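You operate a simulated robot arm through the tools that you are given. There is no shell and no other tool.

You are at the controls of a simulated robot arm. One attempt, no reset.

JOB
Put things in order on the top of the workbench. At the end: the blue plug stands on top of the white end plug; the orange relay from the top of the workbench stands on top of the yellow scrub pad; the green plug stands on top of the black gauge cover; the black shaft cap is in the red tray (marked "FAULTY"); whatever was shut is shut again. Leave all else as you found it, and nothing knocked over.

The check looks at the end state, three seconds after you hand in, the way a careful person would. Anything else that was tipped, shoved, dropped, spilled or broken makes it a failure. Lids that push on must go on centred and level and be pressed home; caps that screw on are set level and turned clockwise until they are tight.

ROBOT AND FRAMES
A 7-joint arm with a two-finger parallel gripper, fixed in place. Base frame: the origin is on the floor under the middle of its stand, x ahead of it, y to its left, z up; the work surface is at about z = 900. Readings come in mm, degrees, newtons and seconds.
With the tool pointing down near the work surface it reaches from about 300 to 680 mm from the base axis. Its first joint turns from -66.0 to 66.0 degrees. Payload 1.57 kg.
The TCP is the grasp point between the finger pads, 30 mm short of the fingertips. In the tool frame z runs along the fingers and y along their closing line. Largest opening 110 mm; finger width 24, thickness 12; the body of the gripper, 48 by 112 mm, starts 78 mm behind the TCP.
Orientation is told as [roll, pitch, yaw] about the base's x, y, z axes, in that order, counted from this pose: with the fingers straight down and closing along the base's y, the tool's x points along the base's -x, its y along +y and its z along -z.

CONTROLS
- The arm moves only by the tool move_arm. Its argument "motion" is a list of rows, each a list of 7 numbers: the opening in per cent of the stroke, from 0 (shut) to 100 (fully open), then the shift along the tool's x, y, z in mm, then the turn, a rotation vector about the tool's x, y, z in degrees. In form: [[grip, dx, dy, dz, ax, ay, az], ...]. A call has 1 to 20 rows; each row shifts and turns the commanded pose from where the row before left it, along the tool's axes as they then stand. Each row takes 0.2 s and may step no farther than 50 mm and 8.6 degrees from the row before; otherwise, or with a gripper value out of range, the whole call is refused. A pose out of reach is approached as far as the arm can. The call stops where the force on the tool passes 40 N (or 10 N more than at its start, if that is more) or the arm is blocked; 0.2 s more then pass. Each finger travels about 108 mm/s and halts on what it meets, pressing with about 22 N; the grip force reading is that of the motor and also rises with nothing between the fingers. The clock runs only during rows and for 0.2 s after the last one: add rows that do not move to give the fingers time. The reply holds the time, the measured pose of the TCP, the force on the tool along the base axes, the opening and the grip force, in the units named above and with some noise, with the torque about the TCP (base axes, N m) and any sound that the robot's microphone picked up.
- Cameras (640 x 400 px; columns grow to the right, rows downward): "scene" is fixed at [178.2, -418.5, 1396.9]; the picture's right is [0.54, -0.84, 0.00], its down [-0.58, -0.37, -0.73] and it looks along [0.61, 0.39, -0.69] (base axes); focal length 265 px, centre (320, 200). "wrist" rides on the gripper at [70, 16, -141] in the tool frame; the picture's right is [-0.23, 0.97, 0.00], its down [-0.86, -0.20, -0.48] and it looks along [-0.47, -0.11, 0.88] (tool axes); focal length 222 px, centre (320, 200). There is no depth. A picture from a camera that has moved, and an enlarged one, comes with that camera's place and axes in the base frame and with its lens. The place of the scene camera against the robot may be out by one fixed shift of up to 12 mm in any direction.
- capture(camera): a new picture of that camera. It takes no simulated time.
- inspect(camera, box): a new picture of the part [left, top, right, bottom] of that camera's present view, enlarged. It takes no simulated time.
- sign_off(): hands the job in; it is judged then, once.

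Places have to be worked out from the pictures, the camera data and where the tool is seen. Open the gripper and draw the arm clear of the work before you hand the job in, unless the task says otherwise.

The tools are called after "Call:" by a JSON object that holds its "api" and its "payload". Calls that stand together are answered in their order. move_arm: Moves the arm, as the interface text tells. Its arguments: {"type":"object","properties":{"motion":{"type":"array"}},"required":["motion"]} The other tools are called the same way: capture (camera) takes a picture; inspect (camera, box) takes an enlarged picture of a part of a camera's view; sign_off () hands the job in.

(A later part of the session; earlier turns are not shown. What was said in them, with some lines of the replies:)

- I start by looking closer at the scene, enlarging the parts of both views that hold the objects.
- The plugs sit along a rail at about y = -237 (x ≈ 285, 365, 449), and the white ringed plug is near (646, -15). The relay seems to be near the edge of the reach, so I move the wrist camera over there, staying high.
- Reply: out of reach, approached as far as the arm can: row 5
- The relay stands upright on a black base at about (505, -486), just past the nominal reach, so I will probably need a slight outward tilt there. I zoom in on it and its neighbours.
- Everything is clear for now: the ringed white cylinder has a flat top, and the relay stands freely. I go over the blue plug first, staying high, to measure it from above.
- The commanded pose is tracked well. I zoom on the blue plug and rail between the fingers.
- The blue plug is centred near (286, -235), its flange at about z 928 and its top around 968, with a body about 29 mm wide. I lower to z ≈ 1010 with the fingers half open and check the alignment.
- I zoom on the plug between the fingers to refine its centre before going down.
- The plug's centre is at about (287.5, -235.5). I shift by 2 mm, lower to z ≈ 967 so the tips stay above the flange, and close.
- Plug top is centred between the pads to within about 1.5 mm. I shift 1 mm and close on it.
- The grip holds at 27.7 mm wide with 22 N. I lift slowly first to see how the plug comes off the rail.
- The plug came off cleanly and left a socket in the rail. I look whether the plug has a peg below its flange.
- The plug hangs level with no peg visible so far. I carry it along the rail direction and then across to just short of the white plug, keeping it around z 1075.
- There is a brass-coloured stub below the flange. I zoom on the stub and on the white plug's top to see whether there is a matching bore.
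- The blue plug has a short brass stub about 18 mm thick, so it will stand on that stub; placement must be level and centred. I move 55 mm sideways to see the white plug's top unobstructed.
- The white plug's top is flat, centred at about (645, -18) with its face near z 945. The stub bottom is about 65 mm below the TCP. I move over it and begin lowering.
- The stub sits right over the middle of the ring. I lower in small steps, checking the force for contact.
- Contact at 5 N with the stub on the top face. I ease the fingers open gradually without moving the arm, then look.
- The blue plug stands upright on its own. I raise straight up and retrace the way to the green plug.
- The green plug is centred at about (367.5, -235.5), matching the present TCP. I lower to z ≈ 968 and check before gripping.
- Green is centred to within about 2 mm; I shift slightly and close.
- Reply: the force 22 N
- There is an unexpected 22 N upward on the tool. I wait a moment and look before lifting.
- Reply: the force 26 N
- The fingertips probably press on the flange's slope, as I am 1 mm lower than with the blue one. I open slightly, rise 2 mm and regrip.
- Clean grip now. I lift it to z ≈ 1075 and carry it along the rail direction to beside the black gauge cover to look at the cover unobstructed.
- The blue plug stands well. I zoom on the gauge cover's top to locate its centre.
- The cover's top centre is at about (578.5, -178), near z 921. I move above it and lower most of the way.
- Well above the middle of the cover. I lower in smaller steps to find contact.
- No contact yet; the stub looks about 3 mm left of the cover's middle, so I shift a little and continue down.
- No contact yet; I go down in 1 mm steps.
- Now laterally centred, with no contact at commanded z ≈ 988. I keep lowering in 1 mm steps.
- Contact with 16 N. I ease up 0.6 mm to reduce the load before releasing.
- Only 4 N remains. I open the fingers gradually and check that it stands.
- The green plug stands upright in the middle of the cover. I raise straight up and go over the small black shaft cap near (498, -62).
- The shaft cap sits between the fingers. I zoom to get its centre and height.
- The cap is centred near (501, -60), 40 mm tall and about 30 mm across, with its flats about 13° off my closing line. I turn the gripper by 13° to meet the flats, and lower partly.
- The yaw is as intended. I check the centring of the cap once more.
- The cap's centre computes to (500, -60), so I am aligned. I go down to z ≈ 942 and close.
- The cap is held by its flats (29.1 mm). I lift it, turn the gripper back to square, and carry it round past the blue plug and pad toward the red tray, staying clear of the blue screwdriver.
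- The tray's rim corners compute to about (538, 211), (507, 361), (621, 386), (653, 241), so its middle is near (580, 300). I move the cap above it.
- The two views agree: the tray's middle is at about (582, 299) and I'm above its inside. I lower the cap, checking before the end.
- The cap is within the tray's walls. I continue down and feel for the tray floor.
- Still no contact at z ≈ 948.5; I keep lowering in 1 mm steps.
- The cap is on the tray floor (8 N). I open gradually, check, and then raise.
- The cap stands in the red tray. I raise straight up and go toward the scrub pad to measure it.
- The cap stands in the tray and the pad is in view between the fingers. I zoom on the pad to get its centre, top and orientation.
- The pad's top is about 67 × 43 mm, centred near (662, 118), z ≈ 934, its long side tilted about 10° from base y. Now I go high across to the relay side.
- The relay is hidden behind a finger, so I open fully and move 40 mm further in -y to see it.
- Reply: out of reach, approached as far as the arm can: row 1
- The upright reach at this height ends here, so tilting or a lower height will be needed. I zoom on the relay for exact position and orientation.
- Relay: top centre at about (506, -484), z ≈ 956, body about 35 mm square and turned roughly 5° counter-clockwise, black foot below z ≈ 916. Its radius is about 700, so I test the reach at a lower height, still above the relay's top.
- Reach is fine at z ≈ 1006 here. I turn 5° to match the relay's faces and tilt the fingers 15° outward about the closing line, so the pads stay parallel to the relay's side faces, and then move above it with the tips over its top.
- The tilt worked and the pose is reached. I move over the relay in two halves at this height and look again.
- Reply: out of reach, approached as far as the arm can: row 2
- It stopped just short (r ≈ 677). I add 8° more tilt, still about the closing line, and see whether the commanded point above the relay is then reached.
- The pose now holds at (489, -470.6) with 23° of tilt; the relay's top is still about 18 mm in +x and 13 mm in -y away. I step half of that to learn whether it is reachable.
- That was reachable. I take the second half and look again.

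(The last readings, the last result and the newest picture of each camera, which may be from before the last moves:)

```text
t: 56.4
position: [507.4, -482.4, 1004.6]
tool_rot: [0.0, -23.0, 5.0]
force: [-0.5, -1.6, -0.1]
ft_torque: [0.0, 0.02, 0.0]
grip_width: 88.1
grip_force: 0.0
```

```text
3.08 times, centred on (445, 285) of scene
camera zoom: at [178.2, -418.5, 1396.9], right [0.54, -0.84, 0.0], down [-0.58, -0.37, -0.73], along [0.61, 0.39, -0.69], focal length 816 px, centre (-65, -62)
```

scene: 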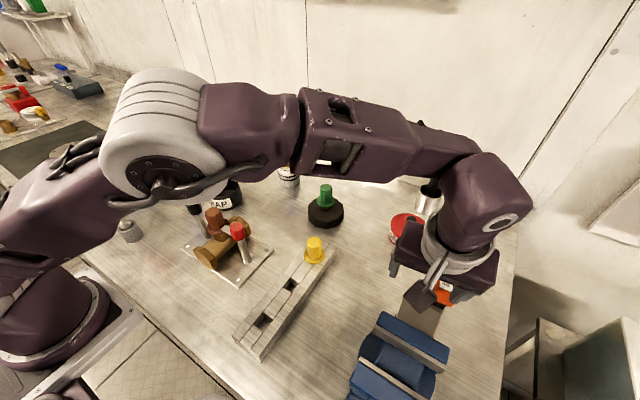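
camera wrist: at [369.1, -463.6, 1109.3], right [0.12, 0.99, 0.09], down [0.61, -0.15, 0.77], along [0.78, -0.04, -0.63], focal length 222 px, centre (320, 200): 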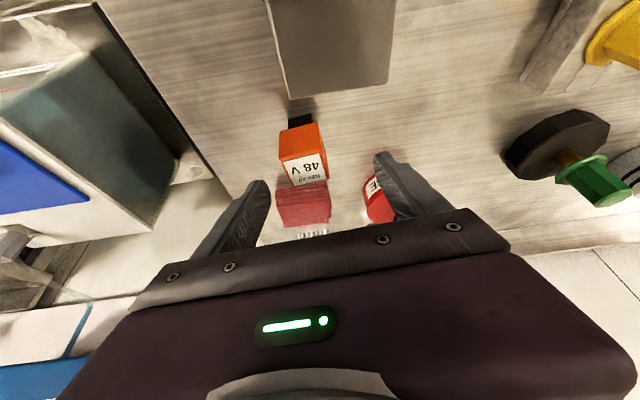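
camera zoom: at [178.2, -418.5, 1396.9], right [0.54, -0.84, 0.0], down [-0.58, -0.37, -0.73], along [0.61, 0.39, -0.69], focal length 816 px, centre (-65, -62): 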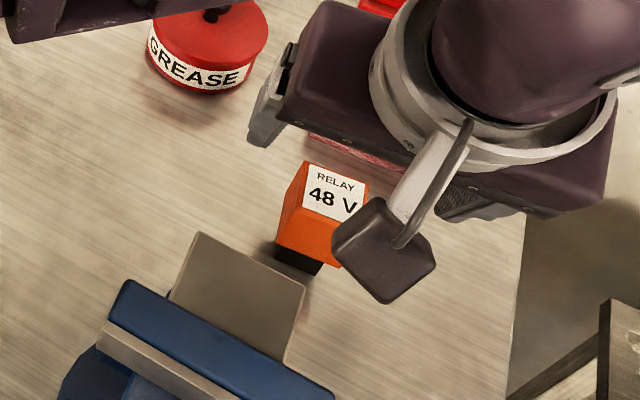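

The TCP is now over the relay at about (507, -483); the relay appears roughly 2 mm further in +x and +y. I lower 30 mm straight down with that correction and check.

Call:
{"api": "move_arm", "payload": {"motion": [[80, 4.9, 0.7, 14.2, 0, 0, 0], [80, 4.9, 0.7, 14.2, 0, 0, 0], [80, 0, 0, 0, 0, 0, 0]]}}

Call:
{"api": "inspect", "payload": {"camera": "wrist", "box": [220, 80, 420, 240]}}

Call:
{"api": "inspect", "payload": {"camera": "scene", "box": [360, 220, 510, 370]}}

```text
t: 57.2
position: [507.0, -480.1, 975.9]
tool_rot: [0.0, -23.0, 5.0]
force: [0.7, -0.2, 0.8]
ft_torque: [0.0, 0.01, -0.01]
grip_width: 88.3
grip_force: 0.1
```

```text
2.50 times, centred on (320, 160) of wrist
camera zoom: at [388.2, -474.8, 1078.5], right [0.12, 0.99, 0.09], down [0.62, -0.15, 0.77], along [0.78, -0.04, -0.63], focal length 555 px, centre (320, 300)
```

zoom: 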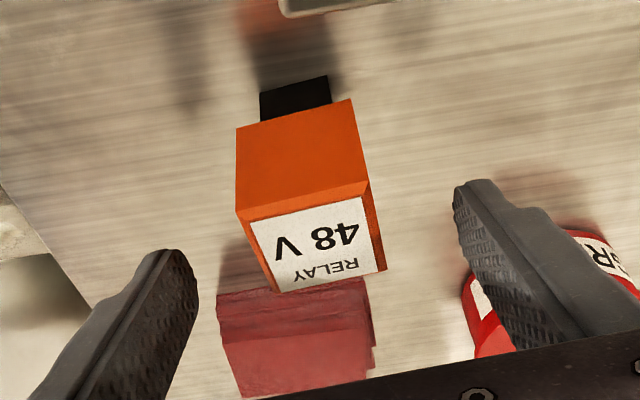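

```text
2.67 times, centred on (435, 295) of scene
camera zoom: at [178.2, -418.5, 1396.9], right [0.54, -0.84, 0.0], down [-0.58, -0.37, -0.73], along [0.61, 0.39, -0.69], focal length 707 px, centre (13, -53)
```

zoom: 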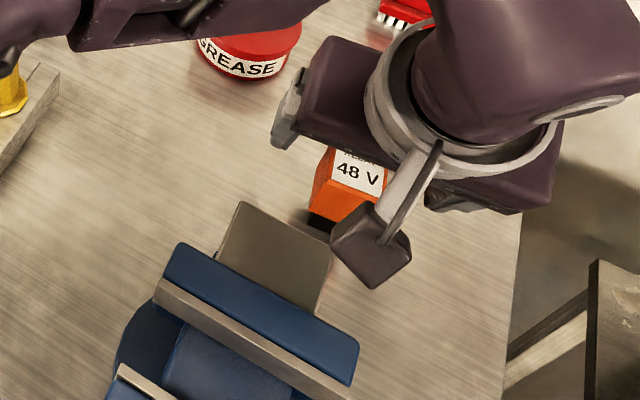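

Alignment is within 2 mm. I lower 24 mm more (TCP z ≈ 952, tips at about 924 on the orange body), shifting 3 mm back, then close on the side faces.

Call:
{"api": "move_arm", "payload": {"motion": [[80, 6.1, 0.1, 10.4, 0, 0, 0], [80, 6.1, 0.1, 10.4, 0, 0, 0], [80, 0, 0, 0, 0, 0, 0]]}}

Call:
{"api": "inspect", "payload": {"camera": "wrist", "box": [220, 80, 420, 240]}}

Call:
{"api": "inspect", "payload": {"camera": "scene", "box": [360, 220, 510, 370]}}

```text
t: 58.0
position: [505.3, -479.0, 953.2]
tool_rot: [0.0, -23.0, 5.0]
force: [0.5, 0.4, -0.3]
ft_torque: [0.0, 0.01, 0.01]
grip_width: 87.9
grip_force: 0.0
```

```text
2.50 times, centred on (320, 160) of wrist
camera zoom: at [385.3, -474.2, 1056.2], right [0.12, 0.99, 0.09], down [0.62, -0.15, 0.77], along [0.78, -0.04, -0.63], focal length 555 px, centre (320, 300)
```

zoom: 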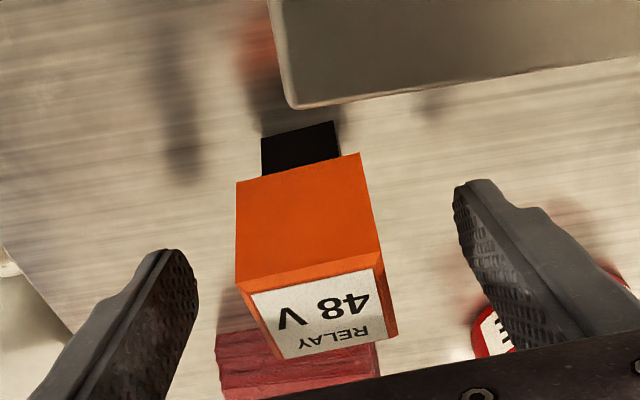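

```text
2.67 times, centred on (435, 295) of scene
camera zoom: at [178.2, -418.5, 1396.9], right [0.54, -0.84, 0.0], down [-0.58, -0.37, -0.73], along [0.61, 0.39, -0.69], focal length 707 px, centre (13, -53)
```

zoom: 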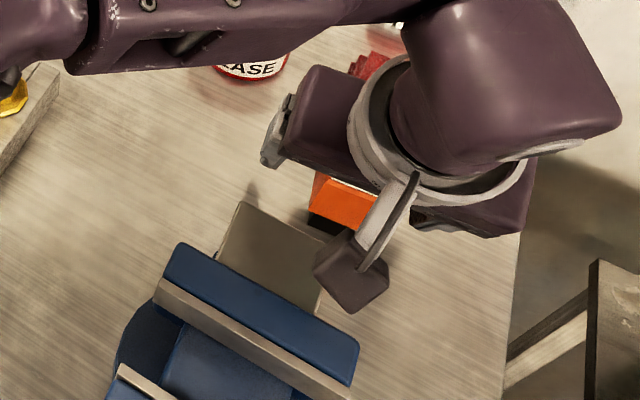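

The relay is centred and its faces are parallel to the pads. I close on it.

Call:
{"api": "move_arm", "payload": {"motion": [[60, 0, 0, 0, 0, 0, 0], [40, 0, 0, 0, 0, 0, 0], [20, 0, 0, 0, 0, 0, 0], [20, 0, 0, 0, 0, 0, 0], [0, 0, 0, 0, 0, 0, 0], [0, 0, 0, 0, 0, 0, 0]]}}

Call:
{"api": "inspect", "payload": {"camera": "wrist", "box": [220, 80, 420, 240]}}

```text
t: 59.4
position: [506.7, -480.0, 953.8]
tool_rot: [0.0, -22.9, 5.0]
force: [0.9, 0.4, 1.0]
ft_torque: [-0.03, -0.03, -0.03]
grip_width: 35.9
grip_force: 22.0
```

```text
2.50 times, centred on (320, 160) of wrist
camera zoom: at [385.3, -474.2, 1056.4], right [0.12, 0.99, 0.09], down [0.62, -0.15, 0.77], along [0.78, -0.04, -0.63], focal length 555 px, centre (320, 300)
```

zoom: 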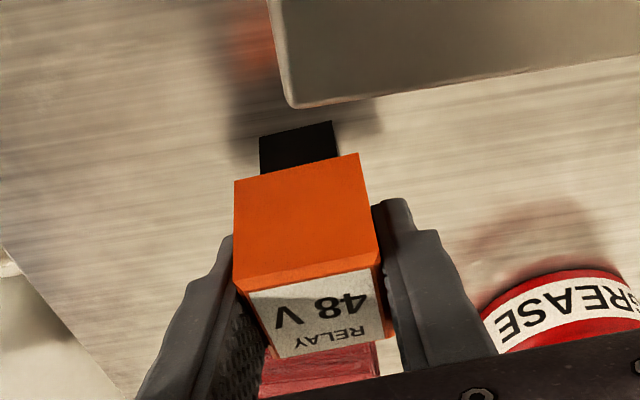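

The relay is held at 35.9 mm with the full grip force. I lift it straight up 50 mm (tilt kept) and check how it hangs.

Call:
{"api": "move_arm", "payload": {"motion": [[0, -2, 0, -4.6, 0, 0, 0], [0, -4.9, 0, -11.5, 0, 0, 0], [0, -6.3, 0, -14.7, 0, 0, 0], [0, -6.3, 0, -14.7, 0, 0, 0], [0, 0, 0, 0, 0, 0, 0]]}}

Call:
{"api": "inspect", "payload": {"camera": "wrist", "box": [220, 80, 420, 240]}}

Call:
{"api": "inspect", "payload": {"camera": "scene", "box": [370, 200, 520, 340]}}

```text
t: 60.6
position: [504.2, -479.7, 1001.9]
tool_rot: [0.0, -22.9, 5.1]
force: [0.6, 0.2, -1.1]
ft_torque: [0.0, -0.03, 0.0]
grip_width: 35.5
grip_force: 22.1
```

```text
2.50 times, centred on (320, 160) of wrist
camera zoom: at [384.9, -474.2, 1105.8], right [0.12, 0.99, 0.09], down [0.62, -0.15, 0.77], along [0.78, -0.04, -0.63], focal length 555 px, centre (320, 300)
```

zoom: 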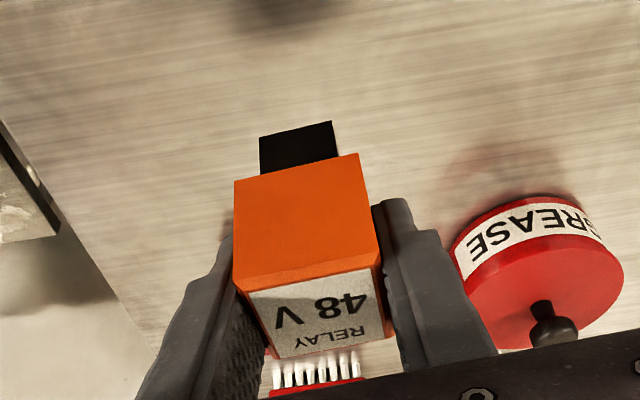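

```text
2.86 times, centred on (445, 270) of scene
camera zoom: at [178.2, -418.5, 1396.9], right [0.54, -0.84, 0.0], down [-0.58, -0.37, -0.73], along [0.61, 0.39, -0.69], focal length 757 px, centre (-37, 0)
```

zoom: 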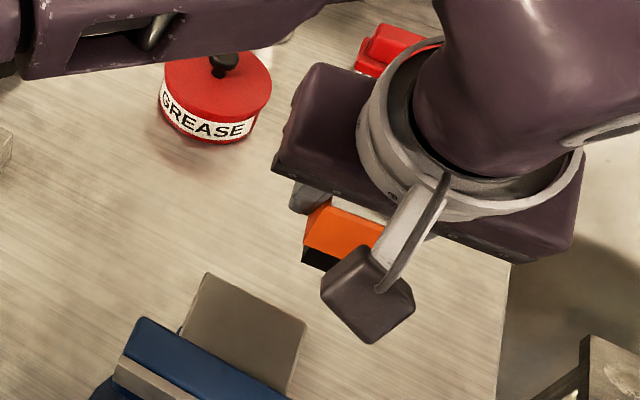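

The relay hangs unchanged in the grip. I retreat toward the base while rising, then carry it across at z ≈ 1066 between the plugs and the valve.

Call:
{"api": "move_arm", "payload": {"motion": [[0, 3.6, 27.9, -24.3, 0, 0, 0], [0, 3.6, 27.9, -24.3, 0, 0, 0], [0, 3.6, 27.9, -24.3, 0, 0, 0], [0, -10.7, 41.1, 4.5, 0, 0, 0], [0, -10.7, 41.1, 4.5, 0, 0, 0], [0, -10.7, 41.1, 4.5, 0, 0, 0], [0, -10.7, 41.1, 4.5, 0, 0, 0], [0, -10.7, 41.1, 4.5, 0, 0, 0], [0, 0, 0, 0, 0, 0, 0]]}}

Call:
{"api": "capture", "payload": {"camera": "scene"}}

Call:
{"api": "capture", "payload": {"camera": "wrist"}}

```text
t: 62.6
position: [503.8, -190.2, 1067.2]
tool_rot: [0.0, -23.0, 5.0]
force: [-0.3, -0.2, 0.4]
ft_torque: [-0.03, 0.0, 0.04]
grip_width: 36.0
grip_force: 22.1
```

```text
taken
```

scene: 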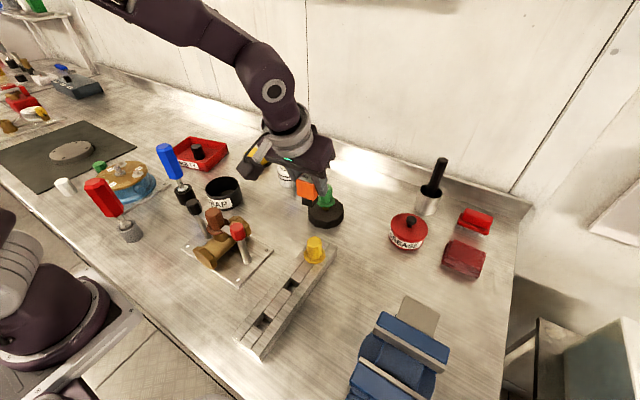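

```text
taken
camera wrist: at [384.1, -183.3, 1170.2], right [0.12, 0.99, 0.09], down [0.62, -0.15, 0.77], along [0.78, -0.04, -0.63], focal length 222 px, centre (320, 200)
```

wrist: 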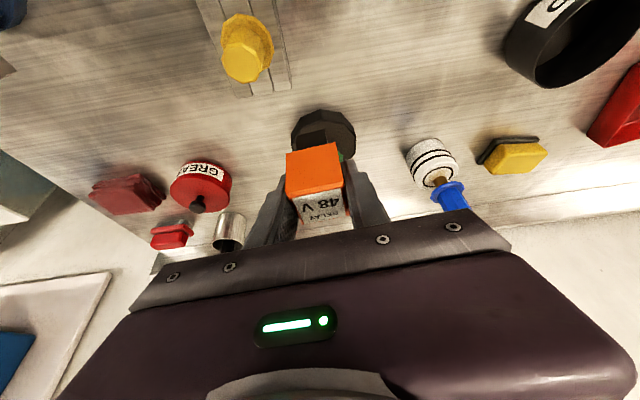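

All clear. I continue across to near the pad.

Call:
{"api": "move_arm", "payload": {"motion": [[0, -6.4, 41.2, 2.7, 0, 0, 0], [0, -6.4, 41.2, 2.7, 0, 0, 0], [0, -6.4, 41.2, 2.7, 0, 0, 0], [0, -6.4, 41.2, 2.7, 0, 0, 0], [0, -6.4, 41.2, 2.7, 0, 0, 0], [0, -6.4, 41.2, 2.7, 0, 0, 0], [0, 0, 0, 0, 0, 0, 0]]}}

Call:
{"api": "capture", "payload": {"camera": "wrist"}}

Call:
{"api": "inspect", "payload": {"camera": "scene", "box": [180, 90, 340, 210]}}

```text
t: 64.2
position: [521.7, 63.8, 1064.3]
tool_rot: [0.0, -23.1, 5.1]
force: [0.3, -0.4, -1.0]
ft_torque: [0.0, -0.02, -0.01]
grip_width: 35.6
grip_force: 22.0
```

```text
taken
camera wrist: at [402.5, 69.4, 1168.0], right [0.12, 0.99, 0.09], down [0.62, -0.15, 0.77], along [0.78, -0.04, -0.63], focal length 222 px, centre (320, 200)
```

wrist: 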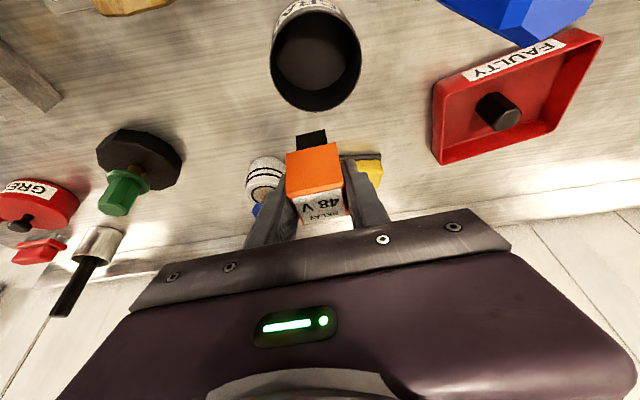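

```text
3.33 times, centred on (260, 150) of scene
camera zoom: at [178.2, -418.5, 1396.9], right [0.54, -0.84, 0.0], down [-0.58, -0.37, -0.73], along [0.61, 0.39, -0.69], focal length 884 px, centre (520, 367)
```

zoom: 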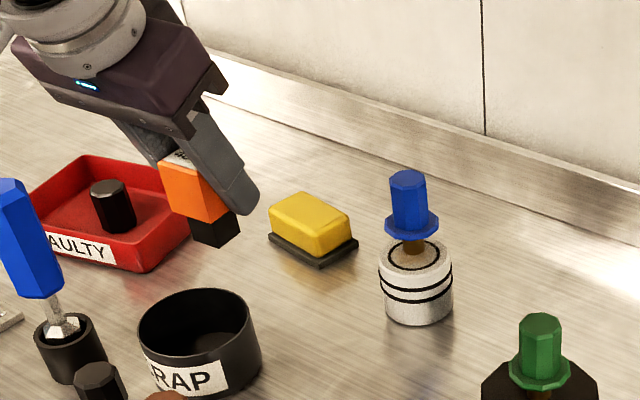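

The relay hangs upright in view. I take a still reading to average out the position noise, then approach the pad.

Call:
{"api": "move_arm", "payload": {"motion": [[0, 0, 0, 0, 0, 0, 0]]}}

Call:
{"api": "inspect", "payload": {"camera": "wrist", "box": [240, 120, 400, 240]}}

```text
t: 64.6
position: [522.1, 63.3, 1065.1]
tool_rot: [0.0, -23.0, 5.0]
force: [-0.1, -0.5, -0.1]
ft_torque: [0.01, 0.0, -0.01]
grip_width: 35.5
grip_force: 21.7
```

```text
3.33 times, centred on (320, 180) of wrist
camera zoom: at [402.5, 69.1, 1168.1], right [0.12, 0.99, 0.09], down [0.62, -0.15, 0.77], along [0.78, -0.04, -0.63], focal length 740 px, centre (320, 267)
```

zoom: 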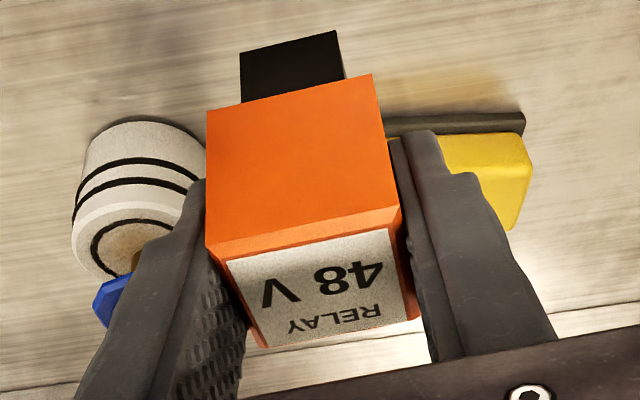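

Both readings agree on (522, 63.5, 1065). I move over the pad, aiming the relay's centre at (661, 119.5).

Call:
{"api": "move_arm", "payload": {"motion": [[0, -42.6, 14.7, 18.1, 0, 0, 0], [0, -42.6, 14.7, 18.1, 0, 0, 0], [0, -42.6, 14.7, 18.1, 0, 0, 0], [0, 0, 0, 0, 0, 0, 0]]}}

Call:
{"api": "capture", "payload": {"camera": "wrist"}}

Call:
{"api": "inspect", "payload": {"camera": "scene", "box": [210, 80, 310, 190]}}

```text
t: 65.6
position: [655.8, 114.2, 1063.2]
tool_rot: [0.0, -22.9, 5.0]
force: [-0.1, -0.4, 0.0]
ft_torque: [-0.01, -0.02, -0.02]
grip_width: 35.8
grip_force: 21.9
```

```text
taken
camera wrist: at [536.1, 120.3, 1166.1], right [0.12, 0.99, 0.09], down [0.62, -0.15, 0.77], along [0.78, -0.04, -0.63], focal length 222 px, centre (320, 200)
```

wrist: 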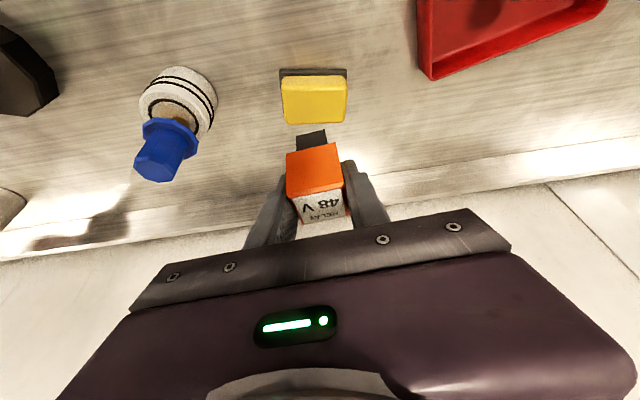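

```text
3.64 times, centred on (260, 135) of scene
camera zoom: at [178.2, -418.5, 1396.9], right [0.54, -0.84, 0.0], down [-0.58, -0.37, -0.73], along [0.61, 0.39, -0.69], focal length 964 px, centre (538, 436)
```

zoom: 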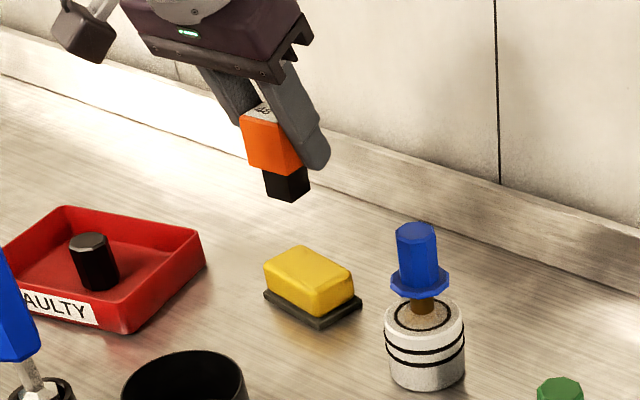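

I zoom here: the pad's position relative to the held relay is what matters.

Call:
{"api": "inspect", "payload": {"camera": "wrist", "box": [260, 50, 370, 150]}}

Call:
{"api": "inspect", "payload": {"camera": "wrist", "box": [260, 110, 380, 240]}}

```text
4.00 times, centred on (315, 100) of wrist
camera zoom: at [536.1, 120.3, 1166.1], right [0.12, 0.99, 0.09], down [0.62, -0.15, 0.77], along [0.78, -0.04, -0.63], focal length 888 px, centre (340, 600)
```

zoom: 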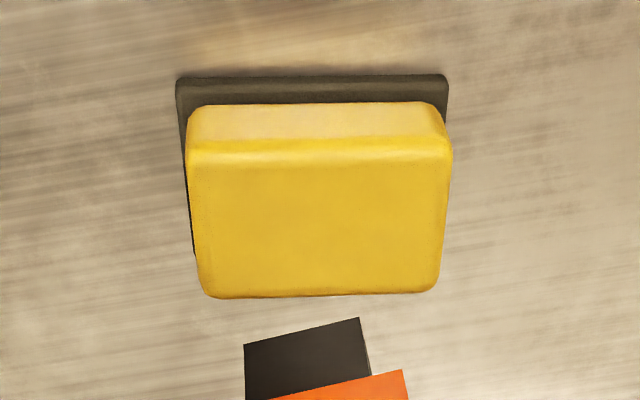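

```text
3.08 times, centred on (320, 175) of wrist
camera zoom: at [536.1, 120.3, 1166.1], right [0.12, 0.99, 0.09], down [0.62, -0.15, 0.77], along [0.78, -0.04, -0.63], focal length 684 px, centre (320, 277)
```

zoom: 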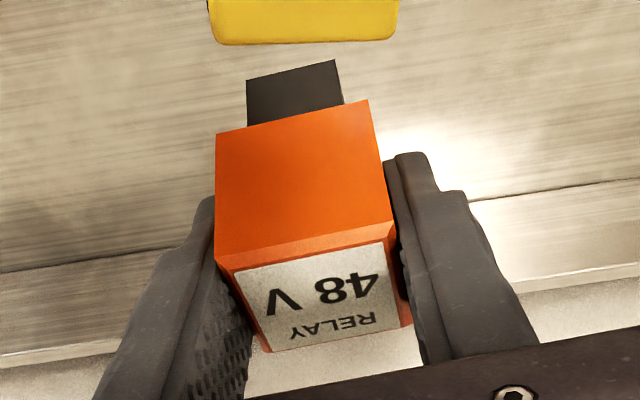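

Relative to the held relay's foot, the pad's centre is about 8 mm further in +x and 6 mm in +y. I make that shift while lowering 55 mm, leaving about 20 mm above the pad, then verify with the fixed camera.

Call:
{"api": "move_arm", "payload": {"motion": [[0, 6.9, 2.7, 27, 0, 0, 0], [0, 6.9, 2.7, 27, 0, 0, 0], [0, 0, 0, 0, 0, 0, 0]]}}

Call:
{"api": "inspect", "payload": {"camera": "scene", "box": [225, 110, 295, 180]}}

Call:
{"api": "inspect", "payload": {"camera": "wrist", "box": [250, 70, 380, 220]}}

```text
t: 66.4
position: [664.2, 119.6, 1010.2]
tool_rot: [-0.1, -23.0, 5.1]
force: [0.1, -0.1, -0.5]
ft_torque: [0.02, 0.02, 0.01]
grip_width: 35.6
grip_force: 22.2
```

```text
5.71 times, centred on (260, 145) of scene
camera zoom: at [178.2, -418.5, 1396.9], right [0.54, -0.84, 0.0], down [-0.58, -0.37, -0.73], along [0.61, 0.39, -0.69], focal length 1515 px, centre (663, 514)
```

zoom: 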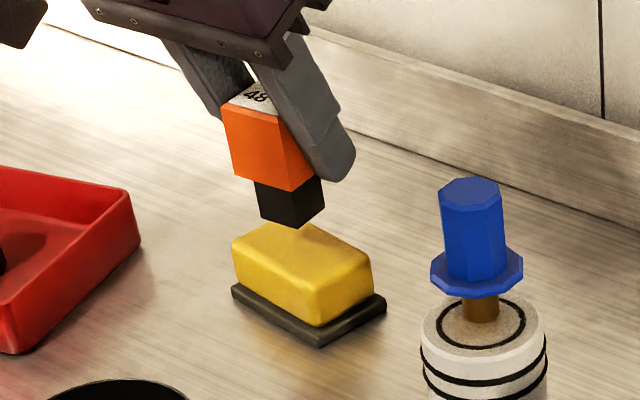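

```text
2.67 times, centred on (315, 145) of wrist
camera zoom: at [545.0, 126.0, 1112.5], right [0.12, 0.99, 0.09], down [0.62, -0.15, 0.77], along [0.78, -0.04, -0.63], focal length 592 px, centre (333, 347)
```

zoom: 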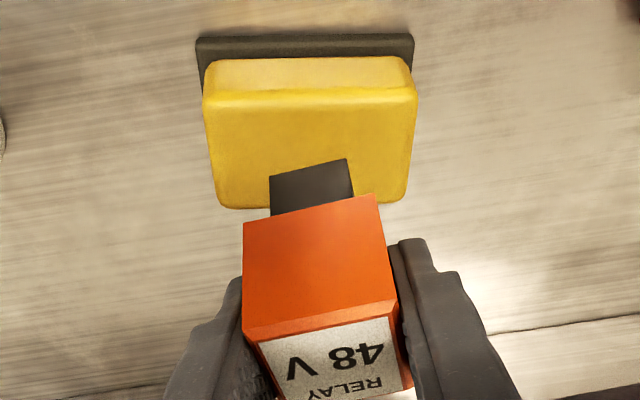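

Both views put the foot over the pad, needing only about 2–3 mm toward the base. I make that correction and lower another 14 mm.

Call:
{"api": "move_arm", "payload": {"motion": [[0, 7.9, -1.3, 11.9, 0, 0, 0], [0, 0, 0, 0, 0, 0, 0]]}}

Call:
{"api": "inspect", "payload": {"camera": "scene", "box": [230, 125, 290, 185]}}

Call:
{"api": "inspect", "payload": {"camera": "wrist", "box": [250, 70, 380, 220]}}

```text
t: 67.0
position: [661.3, 119.2, 996.4]
tool_rot: [0.0, -23.0, 5.0]
force: [0.5, -0.5, -1.3]
ft_torque: [0.0, -0.01, -0.01]
grip_width: 35.7
grip_force: 21.8
```

```text
6.67 times, centred on (260, 155) of scene
camera zoom: at [178.2, -418.5, 1396.9], right [0.54, -0.84, 0.0], down [-0.58, -0.37, -0.73], along [0.61, 0.39, -0.69], focal length 1767 px, centre (720, 500)
```

zoom: 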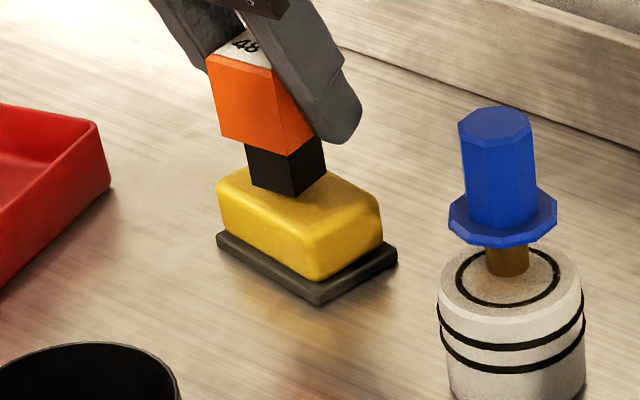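

```text
2.67 times, centred on (315, 145) of wrist
camera zoom: at [540.9, 124.8, 1098.8], right [0.12, 0.99, 0.09], down [0.62, -0.15, 0.77], along [0.78, -0.04, -0.63], focal length 592 px, centre (333, 347)
```

zoom: 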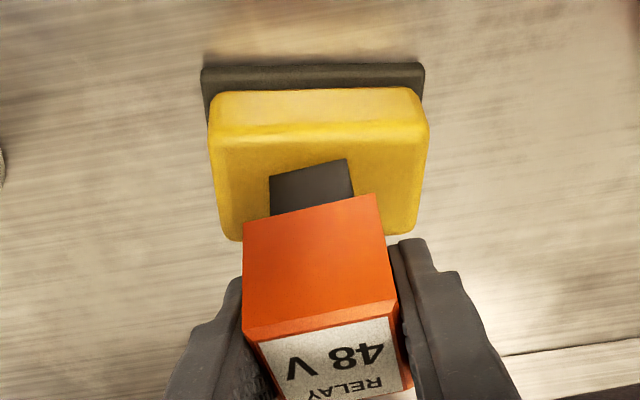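

The foot is well within the pad's top in both views, with roughly 9 mm to go. I lower straight down in small steps.

Call:
{"api": "move_arm", "payload": {"motion": [[0, 1.56, 0, 3.68, 0, 0, 0], [0, 0.78, 0, 1.84, 0, 0, 0], [0, 0, 0, 0, 0, 0, 0]]}}

Call:
{"api": "inspect", "payload": {"camera": "scene", "box": [235, 130, 285, 180]}}

```text
t: 67.8
position: [660.5, 119.9, 990.9]
tool_rot: [0.0, -23.1, 5.0]
force: [-1.3, -1.4, 8.4]
ft_torque: [-0.04, 0.06, 0.01]
grip_width: 35.8
grip_force: 21.9
```

```text
8.00 times, centred on (260, 155) of scene
camera zoom: at [178.0, -418.6, 1396.9], right [0.54, -0.84, 0.0], down [-0.58, -0.37, -0.73], along [0.62, 0.39, -0.69], focal length 2121 px, centre (800, 560)
```

zoom: 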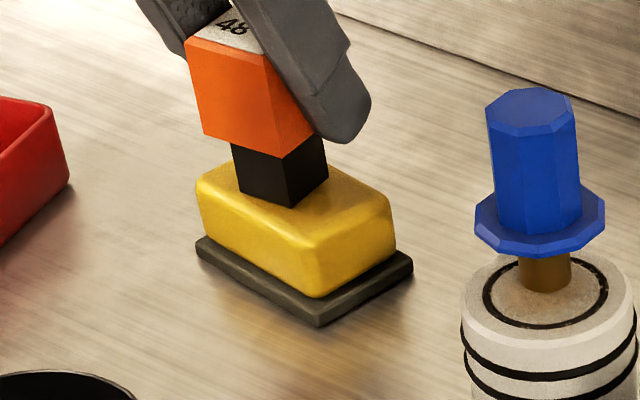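

Contact at 8 N, with the foot fully on the pad's top. I ease off slightly and open the fingers gradually.

Call:
{"api": "move_arm", "payload": {"motion": [[0, -0.16, 0, -0.37, 0, 0, 0], [0, 0, 0, 0, 0, 0, 0], [33, 0, 0, 0, 0, 0, 0], [35, 0, 0, 0, 0, 0, 0], [39, 0, 0, 0, 0, 0, 0], [46, 0, 0, 0, 0, 0, 0], [55, 0, 0, 0, 0, 0, 0], [60, 0, 0, 0, 0, 0, 0], [60, 0, 0, 0, 0, 0, 0]]}}

Call:
{"api": "inspect", "payload": {"camera": "scene", "box": [235, 120, 285, 180]}}

Call:
{"api": "inspect", "payload": {"camera": "wrist", "box": [240, 70, 400, 240]}}

```text
t: 69.8
position: [659.3, 120.3, 989.5]
tool_rot: [0.0, -23.0, 5.0]
force: [0.8, 0.5, 0.3]
ft_torque: [0.0, 0.03, 0.0]
grip_width: 66.1
grip_force: 0.1
```

```text
6.67 times, centred on (260, 150) of scene
camera zoom: at [178.2, -418.5, 1396.9], right [0.54, -0.84, 0.0], down [-0.58, -0.37, -0.73], along [0.61, 0.39, -0.69], focal length 1767 px, centre (720, 533)
```

zoom: 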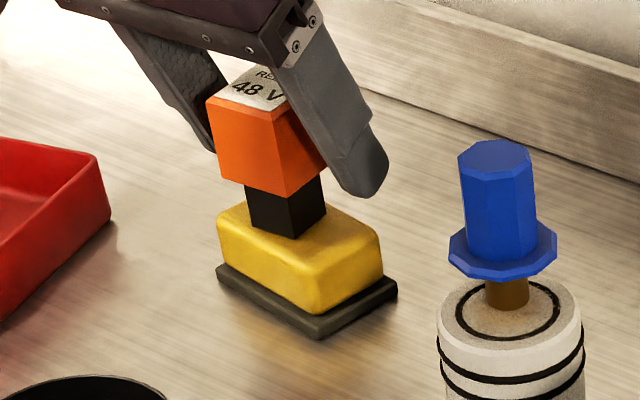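

```text
2.35 times, centred on (320, 155) of wrist
camera zoom: at [540.1, 125.8, 1092.7], right [0.12, 0.99, 0.09], down [0.62, -0.15, 0.77], along [0.78, -0.04, -0.63], focal length 523 px, centre (320, 306)
```

zoom: 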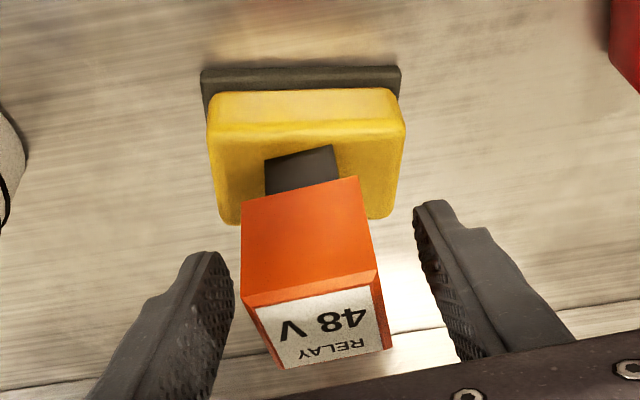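

The relay stands upright on the pad. I back out along the fingers' direction, then level the tool once clear.

Call:
{"api": "move_arm", "payload": {"motion": [[60, 0, 0, -10, 0, 0, 0], [60, 0, 0, -20, 0, 0, 0], [60, 0, 0, -30, 0, 0, 0], [60, 0, 0, -40, 0, 0, 0], [60, 0, 0, -20, 0, 0, 0], [60, 40, 0, 0, 0, 0, 0], [60, 0, 0, -20, 0, 8, 0], [60, 0, 0, -15, 0, 8, 0], [60, 0, 0, -10, 0, 7, 0], [60, 0, 0, 0, 0, 0, 5], [60, 0, 0, 0, 0, 0, 0]]}}

Call:
{"api": "capture", "payload": {"camera": "scene"}}

Call:
{"api": "inspect", "payload": {"camera": "scene", "box": [210, 110, 360, 240]}}

```text
t: 72.2
position: [562.8, 111.7, 1127.1]
tool_rot: [0.0, 0.1, 0.0]
force: [-0.3, 0.6, 0.3]
ft_torque: [0.0, 0.0, 0.0]
grip_width: 65.8
grip_force: 0.2
```

```text
taken
```

scene: 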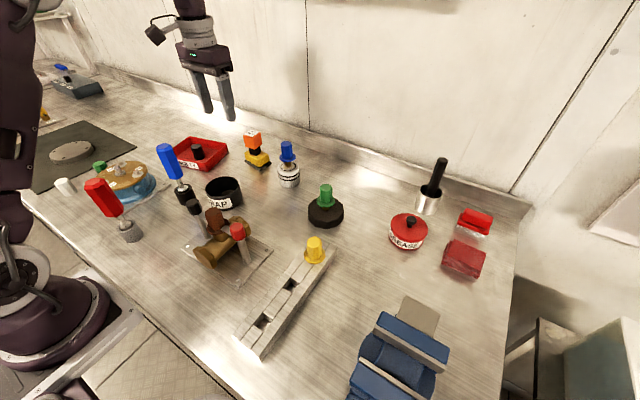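

```text
3.08 times, centred on (285, 175) of scene
camera zoom: at [178.2, -418.5, 1396.9], right [0.54, -0.84, 0.0], down [-0.58, -0.37, -0.73], along [0.61, 0.39, -0.69], focal length 816 px, centre (428, 277)
```

zoom: 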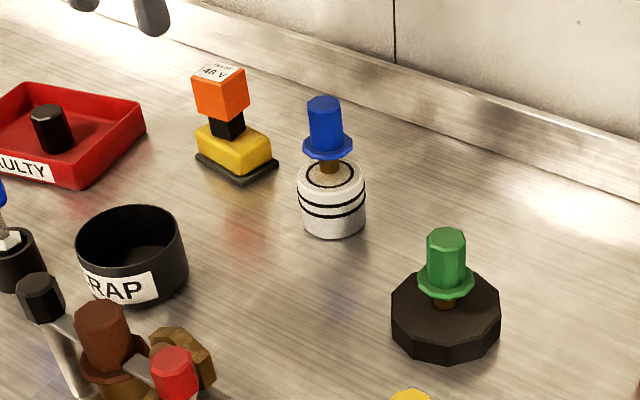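

All four items stand where they should. I zoom on the relay for a last check and draw the arm back up to its starting place, with the gripper open.

Call:
{"api": "inspect", "payload": {"camera": "scene", "box": [235, 120, 305, 190]}}

Call:
{"api": "move_arm", "payload": {"motion": [[60, 19, -10, -15, 0, 0, 0], [60, 19, -38, -10, 0, 0, 0], [60, 19, -45, -10, 0, 0, 0], [70, 19, -45, -10, 0, 0, 0], [80, 19, -45, -10, 0, 0, 0], [90, 19, -44, -9, 0, 0, 0], [100, 19, -44, -8, 0, 0, 0], [100, 0, 0, 0, 0, 0, 0]]}}

Call:
{"api": "capture", "payload": {"camera": "scene"}}

Call:
{"api": "capture", "payload": {"camera": "wrist"}}

```text
5.71 times, centred on (270, 155) of scene
camera zoom: at [178.2, -418.5, 1396.9], right [0.54, -0.84, 0.0], down [-0.58, -0.37, -0.73], along [0.61, 0.39, -0.69], focal length 1515 px, centre (606, 457)
```

zoom: 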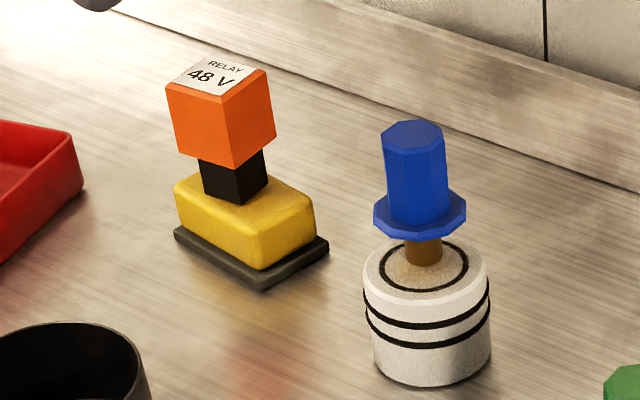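

```text
t: 74.0
position: [431.4, -157.7, 1202.4]
tool_rot: [0.0, 0.0, 0.0]
force: [0.2, 1.2, -0.5]
ft_torque: [-0.01, 0.02, 0.0]
grip_width: 110.0
grip_force: 0.2
```

```text
taken
```

scene: 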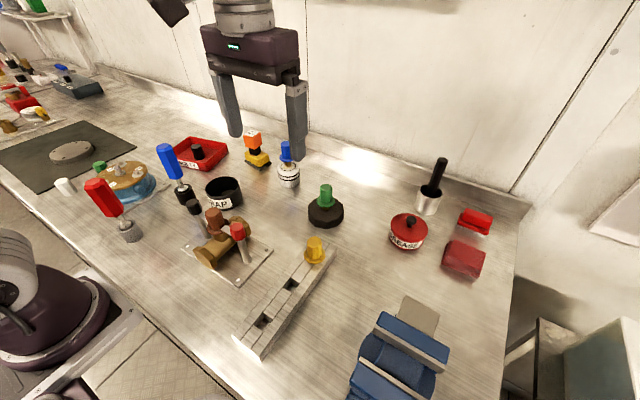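

```text
taken
camera wrist: at [362.9, -142.8, 1343.8], right [0.23, 0.97, 0.0], down [0.86, -0.2, 0.48], along [0.47, -0.11, -0.88], focal length 222 px, centre (320, 200)
```

wrist: 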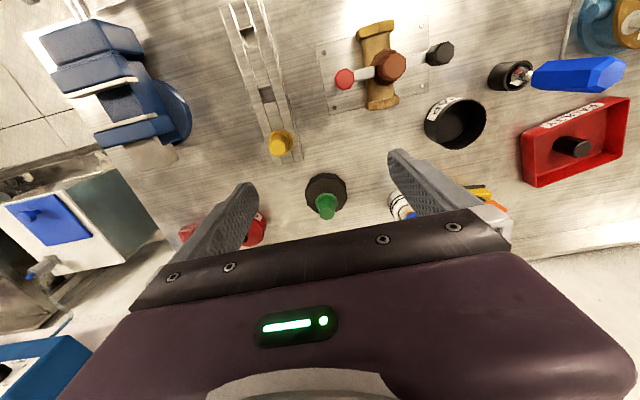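

The blue plug stands on the white end plug, the relay on the scrub pad, the green plug on the gauge cover, and the cap is in the FAULTY tray. The grease pot is still shut, everything else is in its place, and the arm is clear with the gripper open. I hand in.

Call:
{"api": "sign_off", "payload": {}}

```text
The job is handed in.
```

The job is handed in. The last pictures, taken just before, show everything you asked for in place:

- **Blue plug:** it stands upright on the white end plug, resting on the brass stub under its flange.
- **Orange relay:** it stands upright on the yellow scrub pad with its whole foot on the pad.
- **Green plug:** it stands upright in the middle of the black gauge cover, also on its stub.
- **Black shaft cap:** it stands in the red "FAULTY" tray.

Nothing had to be opened, and the grease pot is still shut. I saw nothing else tipped or moved. The arm is back near its starting pose with the gripper open.

The two plugs are the least stable part. Each stands on a stub about 18 mm wide under a wider flange, so a knock could tip them.
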